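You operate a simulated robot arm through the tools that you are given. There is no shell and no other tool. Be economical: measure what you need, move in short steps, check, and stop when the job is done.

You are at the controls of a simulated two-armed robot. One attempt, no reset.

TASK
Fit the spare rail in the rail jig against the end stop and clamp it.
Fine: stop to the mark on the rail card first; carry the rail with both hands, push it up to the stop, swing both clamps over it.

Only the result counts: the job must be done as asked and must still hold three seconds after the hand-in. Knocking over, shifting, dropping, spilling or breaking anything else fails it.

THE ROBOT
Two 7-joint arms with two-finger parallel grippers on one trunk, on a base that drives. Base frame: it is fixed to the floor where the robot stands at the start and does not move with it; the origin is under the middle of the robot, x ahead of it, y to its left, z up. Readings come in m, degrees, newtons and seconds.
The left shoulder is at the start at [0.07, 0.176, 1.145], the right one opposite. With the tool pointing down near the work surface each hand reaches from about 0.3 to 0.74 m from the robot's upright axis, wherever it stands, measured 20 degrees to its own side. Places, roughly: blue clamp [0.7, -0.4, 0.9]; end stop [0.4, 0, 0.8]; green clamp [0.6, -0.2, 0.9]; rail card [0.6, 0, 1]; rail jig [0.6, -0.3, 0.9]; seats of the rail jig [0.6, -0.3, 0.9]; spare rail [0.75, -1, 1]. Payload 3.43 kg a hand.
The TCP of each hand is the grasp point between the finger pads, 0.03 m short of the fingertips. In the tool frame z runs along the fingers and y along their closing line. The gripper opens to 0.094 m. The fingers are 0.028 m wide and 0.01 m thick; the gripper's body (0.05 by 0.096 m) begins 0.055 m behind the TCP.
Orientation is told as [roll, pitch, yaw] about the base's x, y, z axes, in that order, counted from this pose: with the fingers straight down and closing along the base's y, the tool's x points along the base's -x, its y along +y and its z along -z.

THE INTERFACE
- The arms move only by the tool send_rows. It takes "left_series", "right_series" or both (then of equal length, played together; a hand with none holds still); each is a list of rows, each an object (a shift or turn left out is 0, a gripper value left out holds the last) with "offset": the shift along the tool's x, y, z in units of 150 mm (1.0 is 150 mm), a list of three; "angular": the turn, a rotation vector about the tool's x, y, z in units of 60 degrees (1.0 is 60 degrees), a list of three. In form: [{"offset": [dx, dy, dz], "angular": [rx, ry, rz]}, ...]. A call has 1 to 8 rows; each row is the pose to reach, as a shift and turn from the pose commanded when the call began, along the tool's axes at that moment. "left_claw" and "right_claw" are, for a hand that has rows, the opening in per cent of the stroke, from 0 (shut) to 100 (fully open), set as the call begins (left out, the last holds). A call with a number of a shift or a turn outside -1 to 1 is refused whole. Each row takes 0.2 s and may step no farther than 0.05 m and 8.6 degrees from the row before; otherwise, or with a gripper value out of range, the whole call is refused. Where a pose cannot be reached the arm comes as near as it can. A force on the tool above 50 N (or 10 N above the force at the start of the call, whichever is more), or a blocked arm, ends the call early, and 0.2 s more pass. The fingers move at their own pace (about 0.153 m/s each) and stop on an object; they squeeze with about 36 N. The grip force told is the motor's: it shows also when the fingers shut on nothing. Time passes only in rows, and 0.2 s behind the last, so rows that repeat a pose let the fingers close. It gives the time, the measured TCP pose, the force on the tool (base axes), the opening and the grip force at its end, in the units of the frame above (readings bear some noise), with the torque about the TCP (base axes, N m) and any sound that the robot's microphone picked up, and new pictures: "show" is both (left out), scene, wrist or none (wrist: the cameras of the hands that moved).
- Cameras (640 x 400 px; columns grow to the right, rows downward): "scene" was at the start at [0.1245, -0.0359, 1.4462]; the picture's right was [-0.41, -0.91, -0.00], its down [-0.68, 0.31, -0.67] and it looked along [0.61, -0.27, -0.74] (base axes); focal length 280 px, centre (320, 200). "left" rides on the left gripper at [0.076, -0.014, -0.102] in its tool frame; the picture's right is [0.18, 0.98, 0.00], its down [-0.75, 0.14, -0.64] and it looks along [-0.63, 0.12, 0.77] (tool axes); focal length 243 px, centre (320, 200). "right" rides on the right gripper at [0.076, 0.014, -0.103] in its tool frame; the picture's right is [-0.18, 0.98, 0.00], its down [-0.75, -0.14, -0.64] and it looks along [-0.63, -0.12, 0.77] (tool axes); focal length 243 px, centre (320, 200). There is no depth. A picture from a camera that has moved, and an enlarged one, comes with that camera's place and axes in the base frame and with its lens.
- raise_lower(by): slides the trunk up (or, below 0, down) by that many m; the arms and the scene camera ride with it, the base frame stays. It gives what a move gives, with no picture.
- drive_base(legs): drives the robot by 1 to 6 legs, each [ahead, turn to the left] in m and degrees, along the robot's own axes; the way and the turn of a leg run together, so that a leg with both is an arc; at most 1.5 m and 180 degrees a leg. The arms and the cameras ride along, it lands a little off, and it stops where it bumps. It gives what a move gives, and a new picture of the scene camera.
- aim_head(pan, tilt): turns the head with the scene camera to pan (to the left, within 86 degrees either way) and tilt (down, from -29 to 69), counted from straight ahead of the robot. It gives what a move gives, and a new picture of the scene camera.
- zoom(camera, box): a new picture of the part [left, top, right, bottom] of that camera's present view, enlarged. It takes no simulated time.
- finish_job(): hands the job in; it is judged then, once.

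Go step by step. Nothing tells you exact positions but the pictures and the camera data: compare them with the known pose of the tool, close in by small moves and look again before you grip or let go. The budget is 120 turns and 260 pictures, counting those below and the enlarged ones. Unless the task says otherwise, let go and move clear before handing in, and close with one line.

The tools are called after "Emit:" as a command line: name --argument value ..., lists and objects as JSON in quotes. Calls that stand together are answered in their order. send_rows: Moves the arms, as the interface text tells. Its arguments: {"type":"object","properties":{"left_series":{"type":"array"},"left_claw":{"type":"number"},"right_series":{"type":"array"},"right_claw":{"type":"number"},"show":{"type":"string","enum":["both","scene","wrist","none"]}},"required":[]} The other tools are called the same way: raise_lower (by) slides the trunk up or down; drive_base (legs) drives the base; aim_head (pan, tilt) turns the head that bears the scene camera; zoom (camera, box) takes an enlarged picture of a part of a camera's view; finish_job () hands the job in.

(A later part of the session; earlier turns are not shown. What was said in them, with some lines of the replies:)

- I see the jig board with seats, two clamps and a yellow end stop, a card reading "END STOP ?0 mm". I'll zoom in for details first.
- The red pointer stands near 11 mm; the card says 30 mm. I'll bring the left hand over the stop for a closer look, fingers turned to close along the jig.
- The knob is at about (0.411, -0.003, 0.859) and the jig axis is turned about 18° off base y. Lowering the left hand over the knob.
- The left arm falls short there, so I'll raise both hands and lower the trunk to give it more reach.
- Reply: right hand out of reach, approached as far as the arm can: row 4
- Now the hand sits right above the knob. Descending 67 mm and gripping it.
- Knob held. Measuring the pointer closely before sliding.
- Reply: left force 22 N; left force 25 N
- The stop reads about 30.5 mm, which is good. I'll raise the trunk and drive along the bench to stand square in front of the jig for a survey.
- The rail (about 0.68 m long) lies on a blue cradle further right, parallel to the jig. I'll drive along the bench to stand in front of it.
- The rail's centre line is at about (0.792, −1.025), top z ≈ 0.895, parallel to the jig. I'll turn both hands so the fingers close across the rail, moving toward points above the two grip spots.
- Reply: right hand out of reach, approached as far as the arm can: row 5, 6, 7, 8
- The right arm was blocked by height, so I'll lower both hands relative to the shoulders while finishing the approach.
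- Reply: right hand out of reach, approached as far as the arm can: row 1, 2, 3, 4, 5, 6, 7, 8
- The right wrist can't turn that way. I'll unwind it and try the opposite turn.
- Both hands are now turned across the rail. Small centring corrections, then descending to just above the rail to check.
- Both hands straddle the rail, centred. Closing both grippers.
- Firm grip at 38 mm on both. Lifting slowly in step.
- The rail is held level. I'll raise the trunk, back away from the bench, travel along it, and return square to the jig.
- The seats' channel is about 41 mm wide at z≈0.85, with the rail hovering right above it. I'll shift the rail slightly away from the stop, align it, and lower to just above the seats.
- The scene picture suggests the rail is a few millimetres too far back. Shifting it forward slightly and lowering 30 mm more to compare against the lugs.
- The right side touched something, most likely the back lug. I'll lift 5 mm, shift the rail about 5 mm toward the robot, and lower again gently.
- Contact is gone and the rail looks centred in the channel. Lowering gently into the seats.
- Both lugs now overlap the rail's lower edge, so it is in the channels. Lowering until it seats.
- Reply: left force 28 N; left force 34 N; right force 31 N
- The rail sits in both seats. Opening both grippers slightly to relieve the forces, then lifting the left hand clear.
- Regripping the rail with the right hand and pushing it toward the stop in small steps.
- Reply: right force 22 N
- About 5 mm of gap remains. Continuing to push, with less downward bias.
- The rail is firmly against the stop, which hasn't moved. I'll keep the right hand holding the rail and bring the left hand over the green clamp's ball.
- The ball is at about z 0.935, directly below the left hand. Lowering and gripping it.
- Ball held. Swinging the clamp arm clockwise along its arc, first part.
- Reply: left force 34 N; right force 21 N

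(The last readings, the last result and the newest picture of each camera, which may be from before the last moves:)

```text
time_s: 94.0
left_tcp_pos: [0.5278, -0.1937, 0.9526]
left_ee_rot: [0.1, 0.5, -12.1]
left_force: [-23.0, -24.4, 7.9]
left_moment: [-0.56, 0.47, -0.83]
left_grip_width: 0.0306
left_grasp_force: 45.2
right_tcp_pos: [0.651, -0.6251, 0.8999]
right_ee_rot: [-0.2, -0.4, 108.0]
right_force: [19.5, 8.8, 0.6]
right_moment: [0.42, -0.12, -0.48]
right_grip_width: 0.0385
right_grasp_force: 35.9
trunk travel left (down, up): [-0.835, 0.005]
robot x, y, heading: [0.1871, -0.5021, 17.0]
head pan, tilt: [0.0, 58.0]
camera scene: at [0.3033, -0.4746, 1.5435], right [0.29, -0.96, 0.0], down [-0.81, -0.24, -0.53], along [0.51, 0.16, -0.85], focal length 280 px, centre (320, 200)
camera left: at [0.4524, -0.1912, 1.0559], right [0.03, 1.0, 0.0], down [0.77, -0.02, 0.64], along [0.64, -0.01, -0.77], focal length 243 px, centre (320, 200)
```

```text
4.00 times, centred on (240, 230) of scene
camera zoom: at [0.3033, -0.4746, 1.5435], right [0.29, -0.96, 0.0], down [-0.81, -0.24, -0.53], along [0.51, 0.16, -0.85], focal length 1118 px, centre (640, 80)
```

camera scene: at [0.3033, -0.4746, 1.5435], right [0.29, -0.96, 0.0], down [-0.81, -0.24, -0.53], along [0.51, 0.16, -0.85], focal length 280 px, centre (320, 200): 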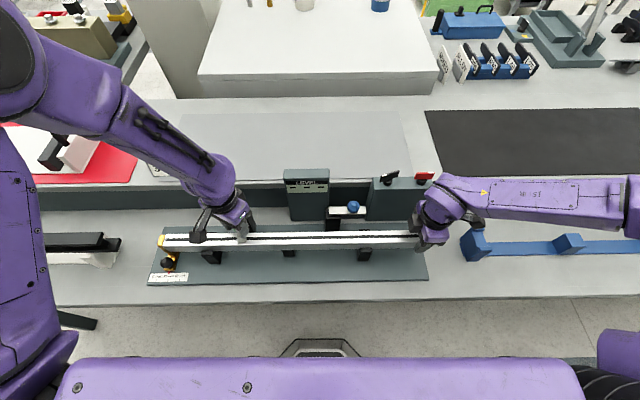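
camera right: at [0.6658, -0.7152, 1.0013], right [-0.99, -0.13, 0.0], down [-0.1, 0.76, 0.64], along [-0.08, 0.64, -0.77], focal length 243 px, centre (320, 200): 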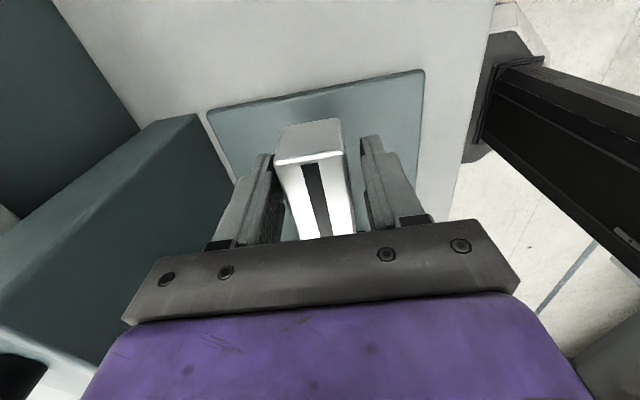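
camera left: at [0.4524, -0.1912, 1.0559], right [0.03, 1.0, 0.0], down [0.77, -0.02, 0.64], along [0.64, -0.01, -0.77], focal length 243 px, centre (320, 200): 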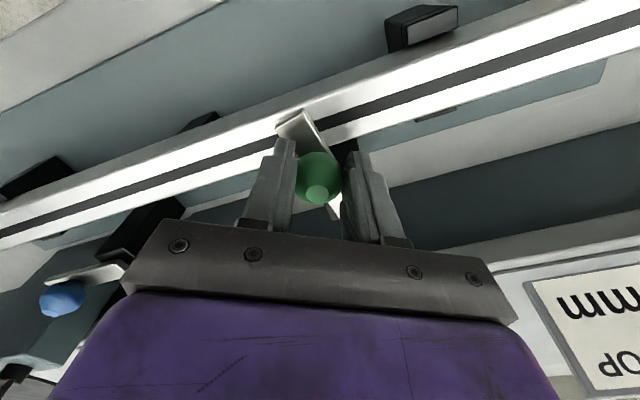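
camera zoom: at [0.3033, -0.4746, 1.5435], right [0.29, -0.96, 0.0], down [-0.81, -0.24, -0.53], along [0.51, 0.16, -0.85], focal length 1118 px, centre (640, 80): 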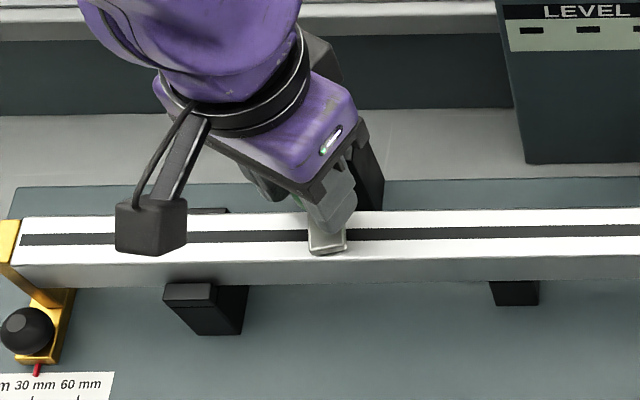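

The arm is over the rail at about 80°; the true radius is slightly larger than assumed. Correcting onto the real arc to finish the swing.

Emit:
send_rows --left_series '[{"offset": [0.035, 0.005, 0], "angular": [0, 0, 0.07]}, {"offset": [0.0655, 0.0176, 0], "angular": [0, 0, 0.13]}, {"offset": [0.0655, 0.0176, 0], "angular": [0, 0, 0.13]}]' --show "wrist"

Emit:
zoom --camera "scene" --box '[180, 180, 300, 280]'

```text
time_s: 94.8
left_tcp_pos: [0.5259, -0.185, 0.9535]
left_ee_rot: [0.2, 0.0, -19.8]
left_force: [1.5, 0.5, 2.7]
left_moment: [0.67, 0.87, -0.14]
left_grip_width: 0.0309
left_grasp_force: 44.8
right_tcp_pos: [0.6512, -0.6229, 0.8972]
right_ee_rot: [0.2, -0.1, 107.9]
right_force: [6.6, -4.7, 1.2]
right_moment: [0.51, -0.04, -0.88]
right_grip_width: 0.0385
right_grasp_force: 35.9
trunk travel left (down, up): [-0.835, 0.005]
robot x, y, heading: [0.187, -0.5018, 16.6]
head pan, tilt: [0.0, 58.0]
camera left: at [0.4495, -0.1737, 1.055], right [0.16, 0.99, 0.0], down [0.76, -0.12, 0.64], along [0.64, -0.1, -0.77], focal length 243 px, centre (320, 200)
```

left: 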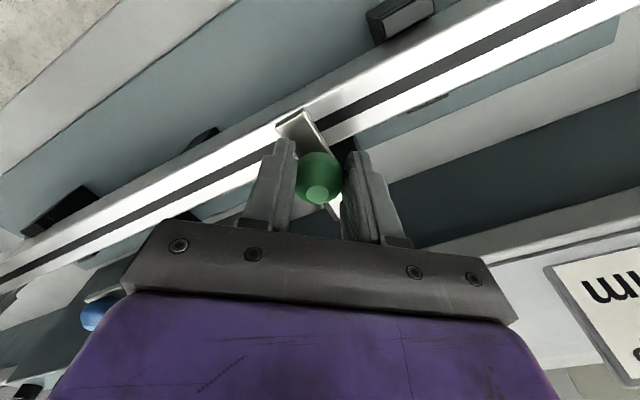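

```text
4.00 times, centred on (240, 230) of scene
camera zoom: at [0.3066, -0.4714, 1.5433], right [0.29, -0.96, 0.0], down [-0.81, -0.24, -0.53], along [0.51, 0.15, -0.85], focal length 1118 px, centre (640, 80)
```

zoom: 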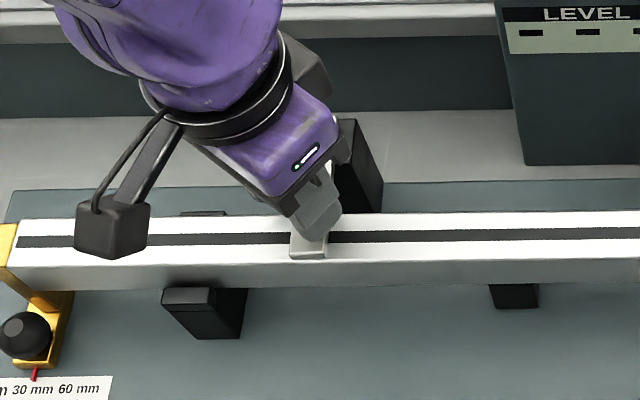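

Emit:
send_rows --left_series '[{"offset": [0.0205, 0.0263, 0], "angular": [0, 0, 0.05]}, {"offset": [0.0205, 0.0263, 0], "angular": [0, 0, 0.05]}]' --show "none"

Emit:
zoom --camera "scene" --box '[180, 180, 300, 280]'

```text
time_s: 95.3
left_tcp_pos: [0.5255, -0.1825, 0.9525]
left_ee_rot: [0.0, 0.0, -22.7]
left_force: [19.9, -14.5, -22.5]
left_moment: [-0.59, -0.95, -0.02]
left_grip_width: 0.0309
left_grasp_force: 45.1
right_tcp_pos: [0.6511, -0.6224, 0.8982]
right_ee_rot: [0.2, -0.2, 108.1]
right_force: [-3.7, -6.0, 16.6]
right_moment: [-0.74, -0.3, -0.09]
right_grip_width: 0.0386
right_grasp_force: 35.7
trunk travel left (down, up): [-0.835, 0.005]
robot x, y, heading: [0.1872, -0.4989, 16.6]
head pan, tilt: [0.0, 58.0]
```

```text
4.00 times, centred on (240, 230) of scene
camera zoom: at [0.3078, -0.4722, 1.543], right [0.29, -0.96, 0.0], down [-0.81, -0.24, -0.53], along [0.51, 0.15, -0.85], focal length 1118 px, centre (640, 80)
```

zoom: 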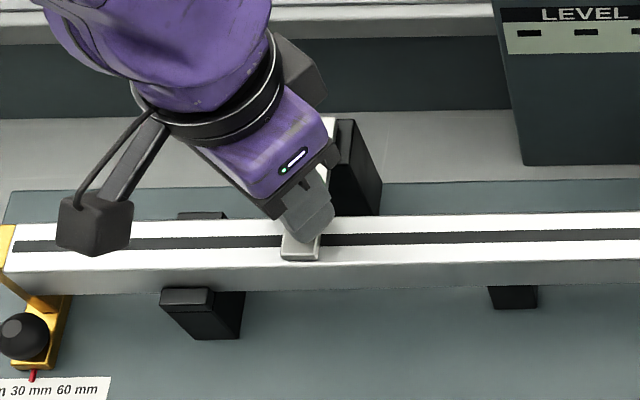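

The green clamp has reached its end stop over the rail. Releasing it and lifting the left hand; releasing the right hand from the rail and lifting too.

Emit:
send_rows --left_series '[{"offset": [0, 0, 0]}, {"offset": [0, 0, 0]}, {"offset": [0, 0, -0.1]}, {"offset": [0, 0, -0.3]}, {"offset": [0, 0, -0.5]}, {"offset": [0, 0, -0.7]}, {"offset": [0.2, 0.2, -0.9]}, {"offset": [0.4, 0.35, -0.9]}]' --left_claw 65 --show "both"

Emit:
zoom --camera "scene" --box '[150, 190, 310, 290]'

```text
refused: row 7 steps farther than a row can; nothing moved
```

```text
4.00 times, centred on (230, 240) of scene
camera zoom: at [0.3078, -0.4722, 1.543], right [0.29, -0.96, 0.0], down [-0.81, -0.24, -0.53], along [0.51, 0.15, -0.85], focal length 1118 px, centre (680, 40)
```

zoom: 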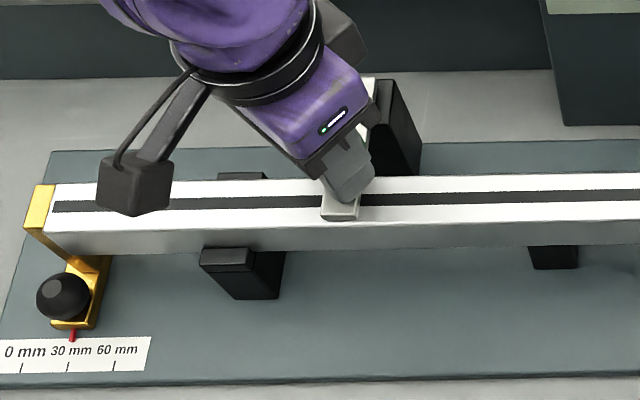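

One row was too long a step; resending with a smaller sideways move.

Emit:
send_rows --left_series '[{"offset": [0, 0, 0]}, {"offset": [0, 0, 0]}, {"offset": [0, 0, -0.1]}, {"offset": [0, 0, -0.3]}, {"offset": [0, 0, -0.5]}, {"offset": [0, 0, -0.7]}, {"offset": [0.1, 0.1, -0.9]}, {"offset": [0.25, 0.25, -0.9]}]' --left_claw 65 --show "scene"

Emit:
zoom --camera "scene" --box '[150, 190, 310, 290]'

```text
time_s: 97.2
left_tcp_pos: [0.5032, -0.1303, 1.0885]
left_ee_rot: [-0.1, 0.1, -22.8]
left_force: [-0.4, 0.3, -0.1]
left_moment: [-0.01, 0.05, 0.0]
left_grip_width: 0.0609
left_grasp_force: 0.1
right_tcp_pos: [0.6509, -0.6233, 0.8992]
right_ee_rot: [0.0, -0.1, 108.0]
right_force: [3.2, 0.1, 0.1]
right_moment: [-0.77, -0.1, -0.19]
right_grip_width: 0.0386
right_grasp_force: 35.3
trunk travel left (down, up): [-0.835, 0.005]
robot x, y, heading: [0.1842, -0.4997, 17.0]
head pan, tilt: [0.0, 58.0]
camera scene: at [0.3059, -0.4695, 1.5433], right [0.29, -0.96, 0.0], down [-0.81, -0.24, -0.53], along [0.51, 0.15, -0.85], focal length 280 px, centre (320, 200)
```

scene: 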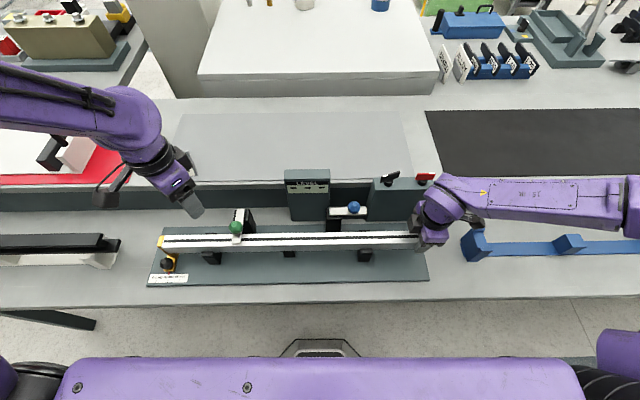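

```text
4.00 times, centred on (230, 240) of scene
camera zoom: at [0.3059, -0.4695, 1.5433], right [0.29, -0.96, 0.0], down [-0.81, -0.24, -0.53], along [0.51, 0.15, -0.85], focal length 1118 px, centre (680, 40)
```

zoom: 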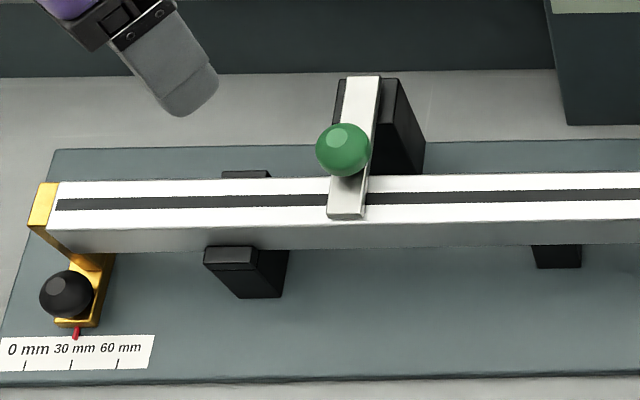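

The green clamp is squarely over the rail. Releasing the right hand and raising it.

Emit:
send_rows --right_series '[{"offset": [0, 0, 0]}, {"offset": [0, 0, 0]}, {"offset": [0, 0, -0.1]}, {"offset": [0, 0, -0.3]}, {"offset": [0, 0, -0.5]}, {"offset": [0, 0, -0.75]}, {"offset": [0, 0, -1.0]}]' --right_claw 60 --show "none"

Emit:
zoom --camera "scene" --box '[310, 180, 430, 270]'

```text
time_s: 98.8
left_tcp_pos: [0.5019, -0.1292, 1.0899]
left_ee_rot: [-0.1, 0.0, -22.6]
left_force: [0.7, -0.2, 0.2]
left_moment: [-0.02, -0.03, -0.01]
left_grip_width: 0.0612
left_grasp_force: 0.1
right_tcp_pos: [0.6502, -0.6222, 1.0507]
right_ee_rot: [0.1, -0.1, 108.0]
right_force: [0.4, -0.7, 0.2]
right_moment: [0.02, 0.02, -0.03]
right_grip_width: 0.0564
right_grasp_force: 0.1
trunk travel left (down, up): [-0.835, 0.005]
robot x, y, heading: [0.1886, -0.5025, 16.7]
head pan, tilt: [0.0, 58.0]
```

```text
4.44 times, centred on (370, 225) of scene
camera zoom: at [0.3027, -0.469, 1.5435], right [0.29, -0.96, 0.0], down [-0.81, -0.25, -0.53], along [0.51, 0.15, -0.85], focal length 1242 px, centre (98, 89)
```

zoom: 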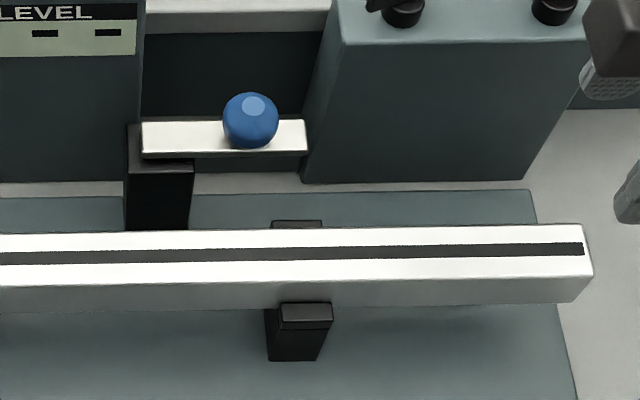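

Emit:
send_rows --right_series '[{"offset": [-0.2, -0.08, 0]}, {"offset": [-0.4, -0.16, 0]}, {"offset": [-0.6, -0.24, 0]}, {"offset": [-0.8, -0.35, 0]}, {"offset": [-1.0, -0.46, 0]}, {"offset": [-1.0, -0.46, 0]}]' --show "both"

Emit:
zoom --camera "right" --box '[220, 0, 420, 220]'

```text
time_s: 100.2
left_tcp_pos: [0.5015, -0.1295, 1.0896]
left_ee_rot: [0.1, 0.0, -22.8]
left_force: [1.0, -0.7, -0.5]
left_moment: [0.02, -0.03, 0.0]
left_grip_width: 0.0613
left_grasp_force: 0.0
right_tcp_pos: [0.6712, -0.4554, 1.0492]
right_ee_rot: [0.1, 0.0, 107.9]
right_force: [-0.7, -0.2, -0.2]
right_moment: [0.03, -0.01, 0.01]
right_grip_width: 0.0562
right_grasp_force: 0.0
trunk travel left (down, up): [-0.835, 0.005]
robot x, y, heading: [0.187, -0.503, 16.7]
head pan, tilt: [0.0, 58.0]
camera scene: at [0.3034, -0.4706, 1.5435], right [0.29, -0.96, 0.0], down [-0.81, -0.24, -0.53], along [0.51, 0.15, -0.85], focal length 280 px, centre (320, 200)
camera right: at [0.6819, -0.5339, 1.1515], right [-0.99, -0.13, 0.0], down [-0.1, 0.76, 0.64], along [-0.08, 0.64, -0.77], focal length 243 px, centre (320, 200)
```

scene: 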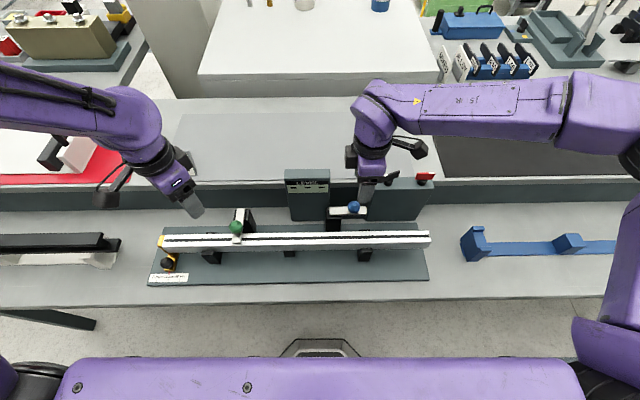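
right: 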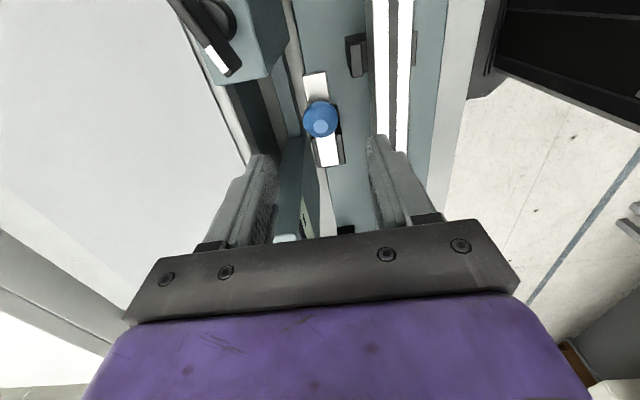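

```text
1.82 times, centred on (320, 110) of right
camera zoom: at [0.6819, -0.5339, 1.1515], right [-0.99, -0.13, 0.0], down [-0.1, 0.76, 0.64], along [-0.08, 0.64, -0.77], focal length 441 px, centre (320, 364)
```

zoom: 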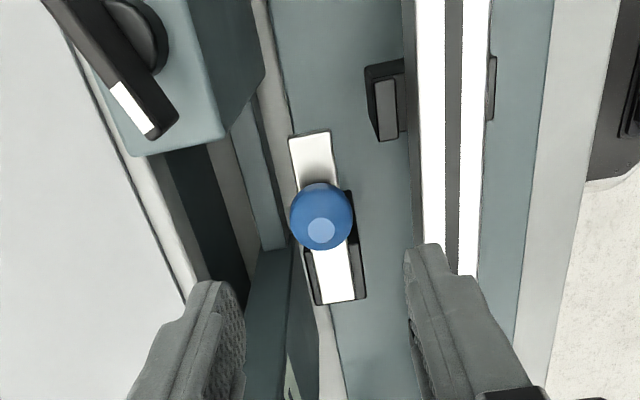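

Emit:
send_rows --right_series '[{"offset": [-0.049, -0.003, 0.1]}, {"offset": [-0.049, -0.003, 0.25]}, {"offset": [-0.049, -0.003, 0.4]}, {"offset": [-0.049, -0.003, 0.55]}, {"offset": [-0.049, -0.003, 0.641]}, {"offset": [-0.049, -0.003, 0.641]}]' --show "wrist"

```text
time_s: 101.5
left_tcp_pos: [0.5026, -0.1296, 1.0888]
left_ee_rot: [0.0, 0.0, -22.9]
left_force: [0.6, -0.4, -0.2]
left_moment: [0.04, 0.02, -0.02]
left_grip_width: 0.061
left_grasp_force: 0.0
right_tcp_pos: [0.6699, -0.4523, 0.9524]
right_ee_rot: [-0.1, -0.2, 108.0]
right_force: [0.0, -0.3, 0.6]
right_moment: [-0.02, -0.04, -0.01]
right_grip_width: 0.0564
right_grasp_force: 0.0
trunk travel left (down, up): [-0.835, 0.005]
robot x, y, heading: [0.1877, -0.5019, 16.6]
head pan, tilt: [0.0, 58.0]
camera right: at [0.68, -0.529, 1.0566], right [-0.99, -0.13, 0.0], down [-0.1, 0.76, 0.64], along [-0.08, 0.64, -0.77], focal length 243 px, centre (320, 200)
```

right: 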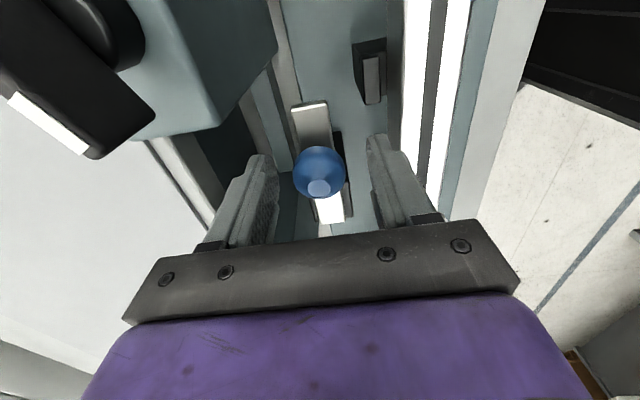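

Emit:
send_rows --right_series '[{"offset": [0, 0, 0]}, {"offset": [0, 0, 0]}, {"offset": [0, 0, 0]}]' --right_claw 0 --show "none"

Emit:
send_rows --right_series '[{"offset": [-0.0056, 0.0644, 0], "angular": [0, 0, 0.111]}, {"offset": [-0.0224, 0.1268, 0], "angular": [0, 0, 0.222]}, {"offset": [-0.0497, 0.1853, 0], "angular": [0, 0, 0.333]}, {"offset": [-0.0867, 0.2383, 0], "angular": [0, 0, 0.444]}]' --show "both"

```text
time_s: 102.3
left_tcp_pos: [0.5021, -0.1301, 1.0881]
left_ee_rot: [0.0, 0.1, -22.8]
left_force: [1.5, 0.0, 0.3]
left_moment: [0.01, 0.02, 0.01]
left_grip_width: 0.0611
left_grasp_force: 0.1
right_tcp_pos: [0.6693, -0.4506, 0.9531]
right_ee_rot: [0.1, -0.1, 108.0]
right_force: [0.5, 0.1, -2.8]
right_moment: [-0.08, -0.01, 0.0]
right_grip_width: 0.031
right_grasp_force: 44.8
trunk travel left (down, up): [-0.835, 0.005]
robot x, y, heading: [0.1856, -0.5014, 16.8]
head pan, tilt: [0.0, 58.0]
```

```text
time_s: 103.3
left_tcp_pos: [0.504, -0.1323, 1.09]
left_ee_rot: [0.0, 0.1, -22.7]
left_force: [-0.4, 0.2, -0.8]
left_moment: [0.0, -0.02, -0.03]
left_grip_width: 0.0612
left_grasp_force: 0.0
right_tcp_pos: [0.6321, -0.4505, 0.9524]
right_ee_rot: [0.0, -0.2, 81.2]
right_force: [13.7, -8.0, 9.2]
right_moment: [-0.07, -0.39, -0.76]
right_grip_width: 0.0312
right_grasp_force: 45.2
trunk travel left (down, up): [-0.835, 0.005]
robot x, y, heading: [0.1878, -0.5027, 16.6]
head pan, tilt: [0.0, 58.0]
camera scene: at [0.3057, -0.4716, 1.5434], right [0.29, -0.96, 0.0], down [-0.81, -0.24, -0.53], along [0.51, 0.15, -0.85], focal length 280 px, centre (320, 200)
camera right: at [0.6067, -0.5253, 1.0561], right [-0.94, 0.33, 0.0], down [0.26, 0.72, 0.64], along [0.21, 0.61, -0.77], focal length 243 px, centre (320, 200)
```

scene: 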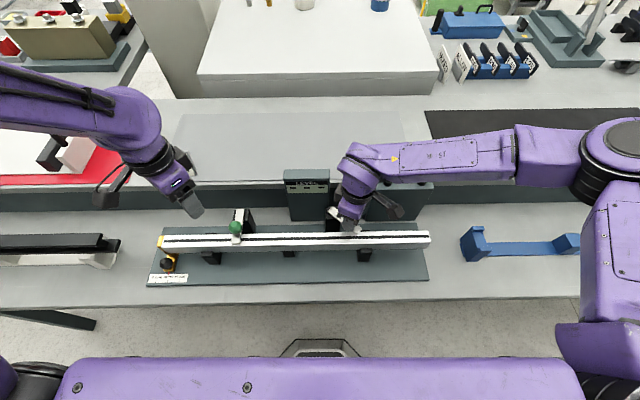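
right: 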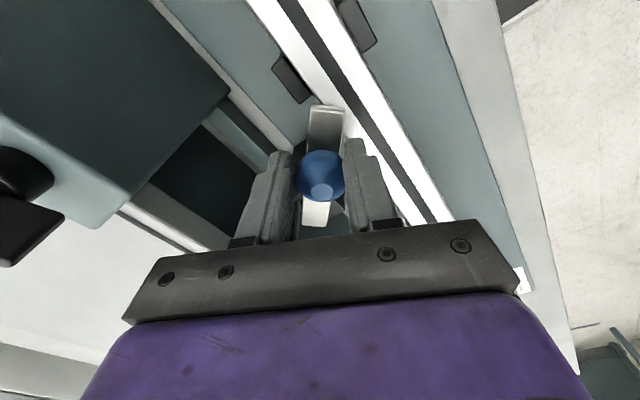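

Emit:
send_rows --right_series '[{"offset": [-0.0203, 0.0614, 0], "angular": [0, 0, 0.111]}, {"offset": [-0.0509, 0.1182, 0], "angular": [0, 0, 0.222]}, {"offset": [-0.091, 0.1689, 0], "angular": [0, 0, 0.333]}, {"offset": [-0.1392, 0.212, 0], "angular": [0, 0, 0.444]}, {"offset": [-0.1942, 0.2459, 0], "angular": [0, 0, 0.555]}, {"offset": [-0.1942, 0.2459, 0], "angular": [0, 0, 0.555]}]' --show "wrist"

Emit:
zoom --camera "scene" --box '[270, 190, 430, 290]'

```text
time_s: 104.8
left_tcp_pos: [0.504, -0.1335, 1.0907]
left_ee_rot: [0.2, 0.2, -22.7]
left_force: [0.1, 0.1, -0.1]
left_moment: [0.01, 0.0, -0.01]
left_grip_width: 0.0611
left_grasp_force: 0.0
right_tcp_pos: [0.6014, -0.421, 0.9517]
right_ee_rot: [0.2, -0.2, 47.8]
right_force: [17.8, -23.9, 7.7]
right_moment: [-0.42, -0.25, -0.3]
right_grip_width: 0.0307
right_grasp_force: 44.6
trunk travel left (down, up): [-0.835, 0.005]
robot x, y, heading: [0.1899, -0.4992, 16.7]
head pan, tilt: [0.0, 58.0]
camera right: at [0.54, -0.468, 1.0556], right [-0.6, 0.8, 0.0], down [0.61, 0.46, 0.64], along [0.51, 0.39, -0.77], focal length 243 px, centre (320, 200)
```

right: 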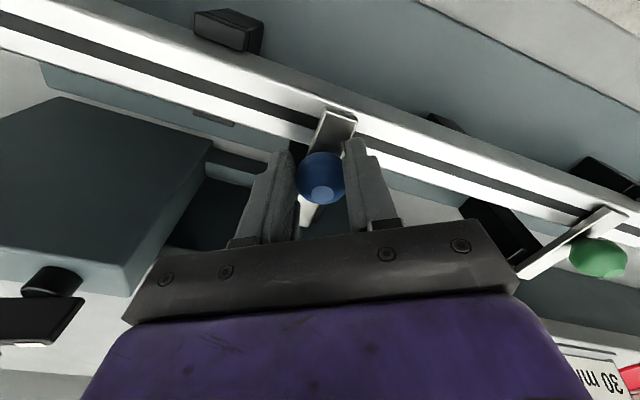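

```text
4.00 times, centred on (350, 240) of scene
camera zoom: at [0.3072, -0.4757, 1.5434], right [0.29, -0.96, 0.0], down [-0.81, -0.24, -0.53], along [0.51, 0.16, -0.85], focal length 1118 px, centre (200, 40)
```

zoom: 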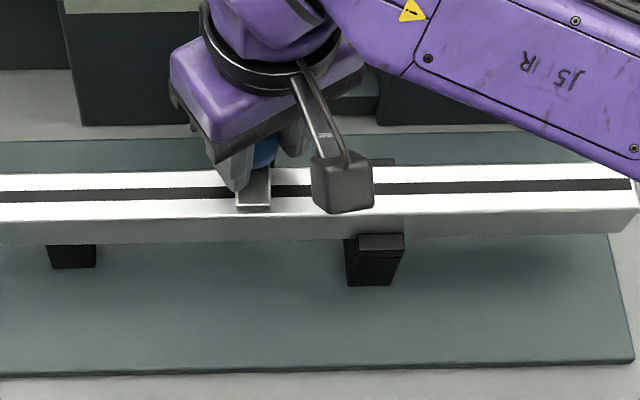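

Emit:
send_rows --right_series '[{"offset": [0, 0, 0]}, {"offset": [0, 0, 0]}, {"offset": [0, 0, -0.1]}, {"offset": [0, 0, -0.3]}, {"offset": [0, 0, -0.5]}, {"offset": [0, 0, -0.7]}, {"offset": [0, 0, -0.95]}]' --right_claw 60 --show "wrist"

Emit:
send_rows --right_series '[{"offset": [0.1, -0.15, 0]}, {"offset": [0.2, -0.3, 0]}, {"offset": [0.3, -0.5, 0]}, {"offset": [0.4, -0.7, 0]}, {"offset": [0.5, -0.9, 0]}]' --show "scene"

Emit:
zoom --camera "scene" --box '[290, 190, 450, 290]'

Emit:
zoom --camera "scene" --box '[140, 190, 300, 290]'

```text
time_s: 106.3
left_tcp_pos: [0.501, -0.1284, 1.0885]
left_ee_rot: [0.0, 0.0, -22.7]
left_force: [-0.7, -0.1, -0.9]
left_moment: [0.01, 0.01, 0.02]
left_grip_width: 0.0614
left_grasp_force: 0.1
right_tcp_pos: [0.5969, -0.4147, 1.0951]
right_ee_rot: [0.0, 0.0, 48.1]
right_force: [-0.6, 0.2, -0.4]
right_moment: [0.02, -0.01, 0.04]
right_grip_width: 0.056
right_grasp_force: 0.2
trunk travel left (down, up): [-0.835, 0.005]
robot x, y, heading: [0.19, -0.5011, 16.8]
head pan, tilt: [0.0, 58.0]
camera right: at [0.5367, -0.4645, 1.1986], right [-0.61, 0.79, 0.0], down [0.61, 0.47, 0.64], along [0.51, 0.39, -0.77], focal length 243 px, centre (320, 200)
```

right: 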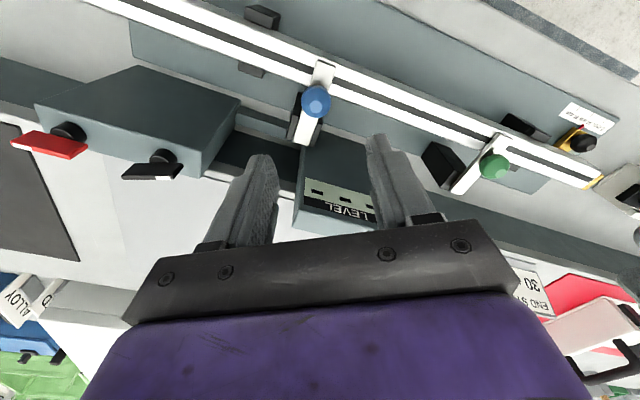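

```text
time_s: 107.5
left_tcp_pos: [0.5018, -0.1308, 1.0898]
left_ee_rot: [0.1, 0.1, -22.9]
left_force: [0.2, -0.6, -0.2]
left_moment: [-0.05, 0.01, 0.03]
left_grip_width: 0.0611
left_grasp_force: 0.0
right_tcp_pos: [0.6478, -0.5613, 1.0947]
right_ee_rot: [0.1, -0.1, 48.1]
right_force: [0.5, -0.5, -0.3]
right_moment: [0.01, 0.02, -0.02]
right_grip_width: 0.0563
right_grasp_force: 0.0
trunk travel left (down, up): [-0.835, 0.005]
robot x, y, heading: [0.1842, -0.5013, 16.8]
head pan, tilt: [0.0, 58.0]
camera scene: at [0.3036, -0.4713, 1.5435], right [0.29, -0.96, 0.0], down [-0.81, -0.24, -0.53], along [0.51, 0.15, -0.85], focal length 280 px, centre (320, 200)
```

scene: 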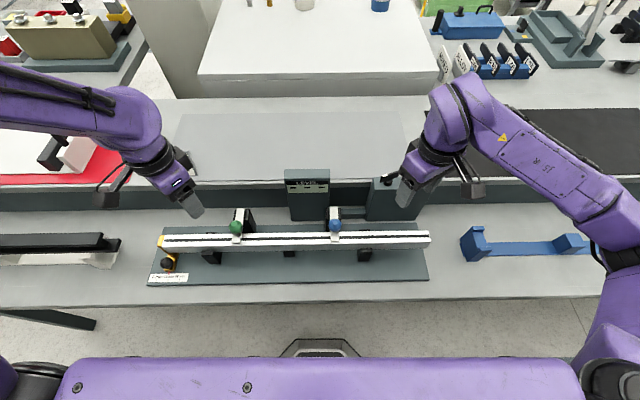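

```text
4.00 times, centred on (370, 240) of scene
camera zoom: at [0.3036, -0.4713, 1.5435], right [0.29, -0.96, 0.0], down [-0.81, -0.24, -0.53], along [0.51, 0.15, -0.85], focal length 1118 px, centre (120, 40)
```

zoom: 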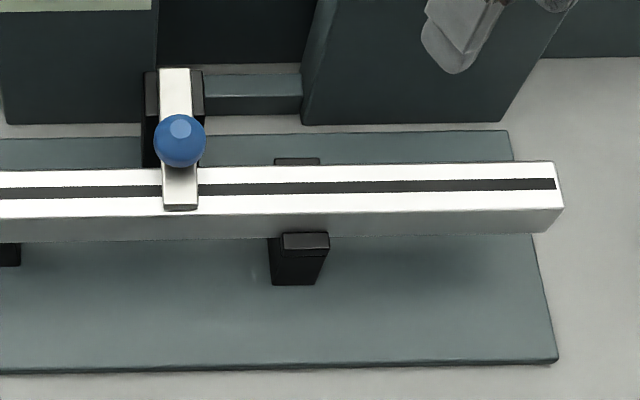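

```text
4.00 times, centred on (220, 240) of scene
camera zoom: at [0.3036, -0.4713, 1.5435], right [0.29, -0.96, 0.0], down [-0.81, -0.24, -0.53], along [0.51, 0.15, -0.85], focal length 1118 px, centre (720, 40)
```

zoom: 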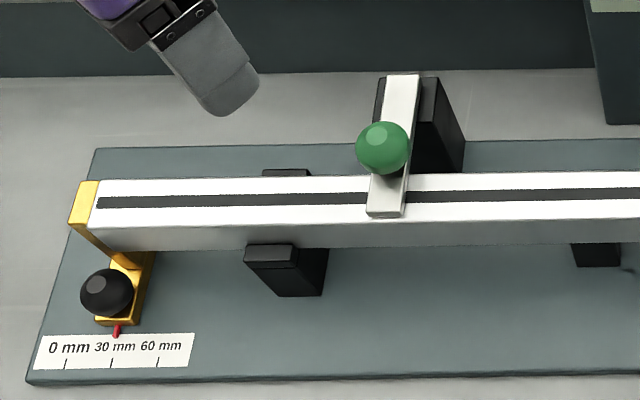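

Emit:
zoom --camera "scene" --box '[150, 225, 200, 275]'

Emit:
zoom --camera "scene" --box '[145, 255, 205, 290]'

Emit:
zoom --camera "left" --box '[0, 0, 640, 400]'

```text
8.00 times, centred on (175, 250) of scene
camera zoom: at [0.3036, -0.4713, 1.5435], right [0.29, -0.96, 0.0], down [-0.81, -0.24, -0.53], along [0.51, 0.15, -0.85], focal length 2236 px, centre (1480, -200)
```

zoom: 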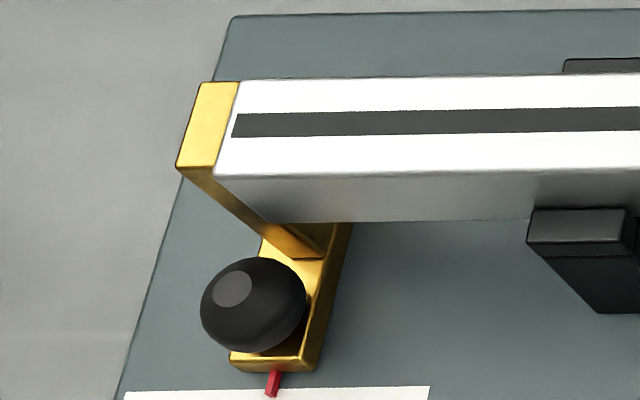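

```text
10.67 times, centred on (175, 272) of scene
camera zoom: at [0.3036, -0.4713, 1.5435], right [0.29, -0.96, 0.0], down [-0.81, -0.24, -0.53], along [0.51, 0.15, -0.85], focal length 2981 px, centre (1867, -573)
```

zoom: 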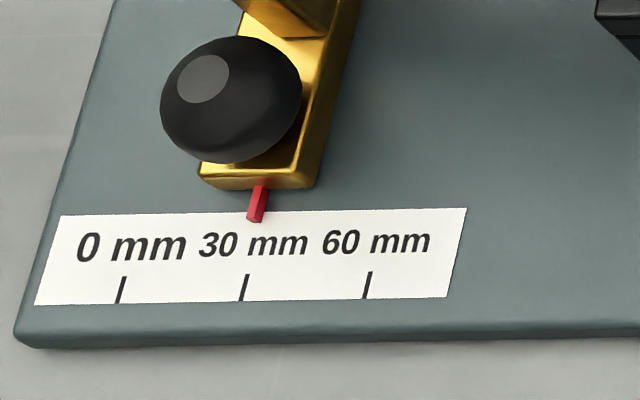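

```text
1.00 times, centred on (320, 200) of left (not enlarged: the box is as wide or as high as the picture)
camera zoom: at [0.4264, -0.1153, 1.1916], right [0.21, 0.98, 0.0], down [0.75, -0.16, 0.64], along [0.63, -0.13, -0.77], focal length 243 px, centre (320, 200)
```

zoom: 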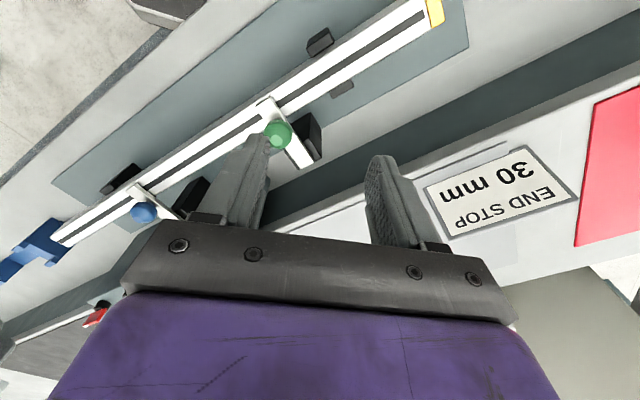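

Both clamps are over the rail. I'll take one close look at the stop scale with the left camera to confirm the mark.

Emit:
send_rows --left_series '[{"offset": [0.125, 0, 0], "angular": [0, 0, -0.085]}, {"offset": [0.25, 0, 0], "angular": [0, 0, -0.17]}, {"offset": [0.375, 0, 0], "angular": [0, 0, -0.255]}, {"offset": [0.5, 0, 0], "angular": [0, 0, -0.34]}, {"offset": [0.625, 0, 0], "angular": [0, 0, -0.425]}, {"offset": [0.75, 0, 0], "angular": [0, 0, -0.51]}, {"offset": [0.875, 0, 0], "angular": [0, 0, -0.6]}, {"offset": [1.0, 0, 0], "angular": [0, 0, -0.68]}]' --show "wrist"

```text
time_s: 109.3
left_tcp_pos: [0.364, -0.0712, 1.0886]
left_ee_rot: [-0.2, 0.1, 18.0]
left_force: [-0.3, 0.1, -0.2]
left_moment: [-0.04, -0.01, -0.01]
left_grip_width: 0.0614
left_grasp_force: 0.0
left hand out of reach, approached as far as the arm can: row 8
right_tcp_pos: [0.6469, -0.5602, 1.0953]
right_ee_rot: [-0.1, 0.0, 48.1]
right_force: [-0.4, -0.1, 0.6]
right_moment: [0.03, 0.04, 0.01]
right_grip_width: 0.0564
right_grasp_force: 0.0
trunk travel left (down, up): [-0.835, 0.005]
robot x, y, heading: [0.1877, -0.5022, 16.5]
head pan, tilt: [0.0, 58.0]
camera left: at [0.2971, -0.1073, 1.1904], right [-0.48, 0.88, 0.0], down [0.67, 0.37, 0.64], along [0.56, 0.31, -0.77], focal length 243 px, centre (320, 200)
```

left: 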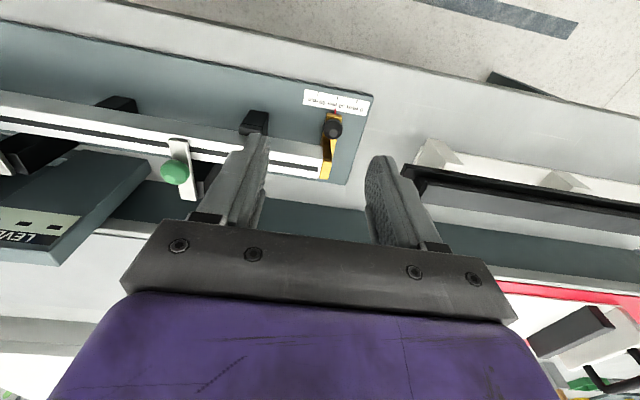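

Emit:
zoom --camera "left" --box '[290, 75, 390, 195]'

Emit:
zoom --camera "left" --box '[295, 80, 375, 130]'

```text
3.33 times, centred on (340, 135) of left
camera zoom: at [0.2971, -0.1073, 1.1904], right [-0.48, 0.88, 0.0], down [0.67, 0.37, 0.64], along [0.56, 0.31, -0.77], focal length 809 px, centre (253, 417)
```

zoom: 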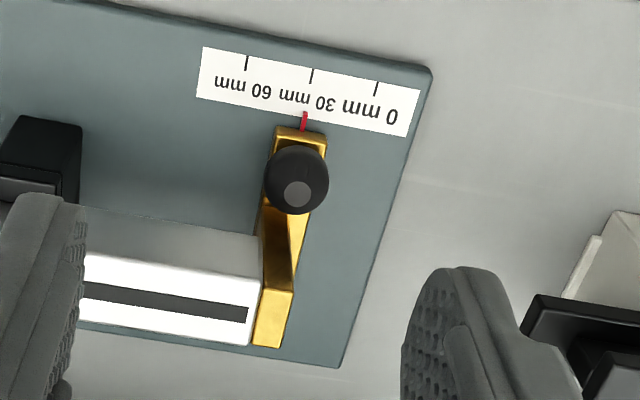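

```text
8.00 times, centred on (335, 105) of left
camera zoom: at [0.2971, -0.1073, 1.1904], right [-0.48, 0.88, 0.0], down [0.67, 0.37, 0.64], along [0.56, 0.31, -0.77], focal length 1941 px, centre (200, 960)
```

zoom: 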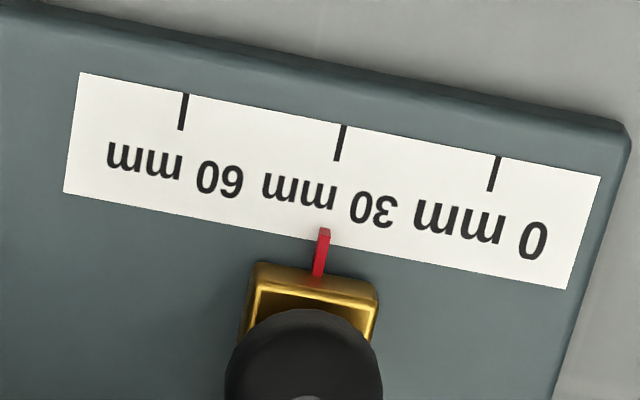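

The pointer reads 30 mm, the rail end sits against the stop, both clamps lie over the rail, and both hands are clear. Handing in now.

Emit:
finish_job

```text
The job is handed in.
```

The spare rail is in the jig against the end stop, which reads about 30 mm as the card asks. The green and blue clamps are both swung over it. Both hands had let go and were clear when I handed the job in.
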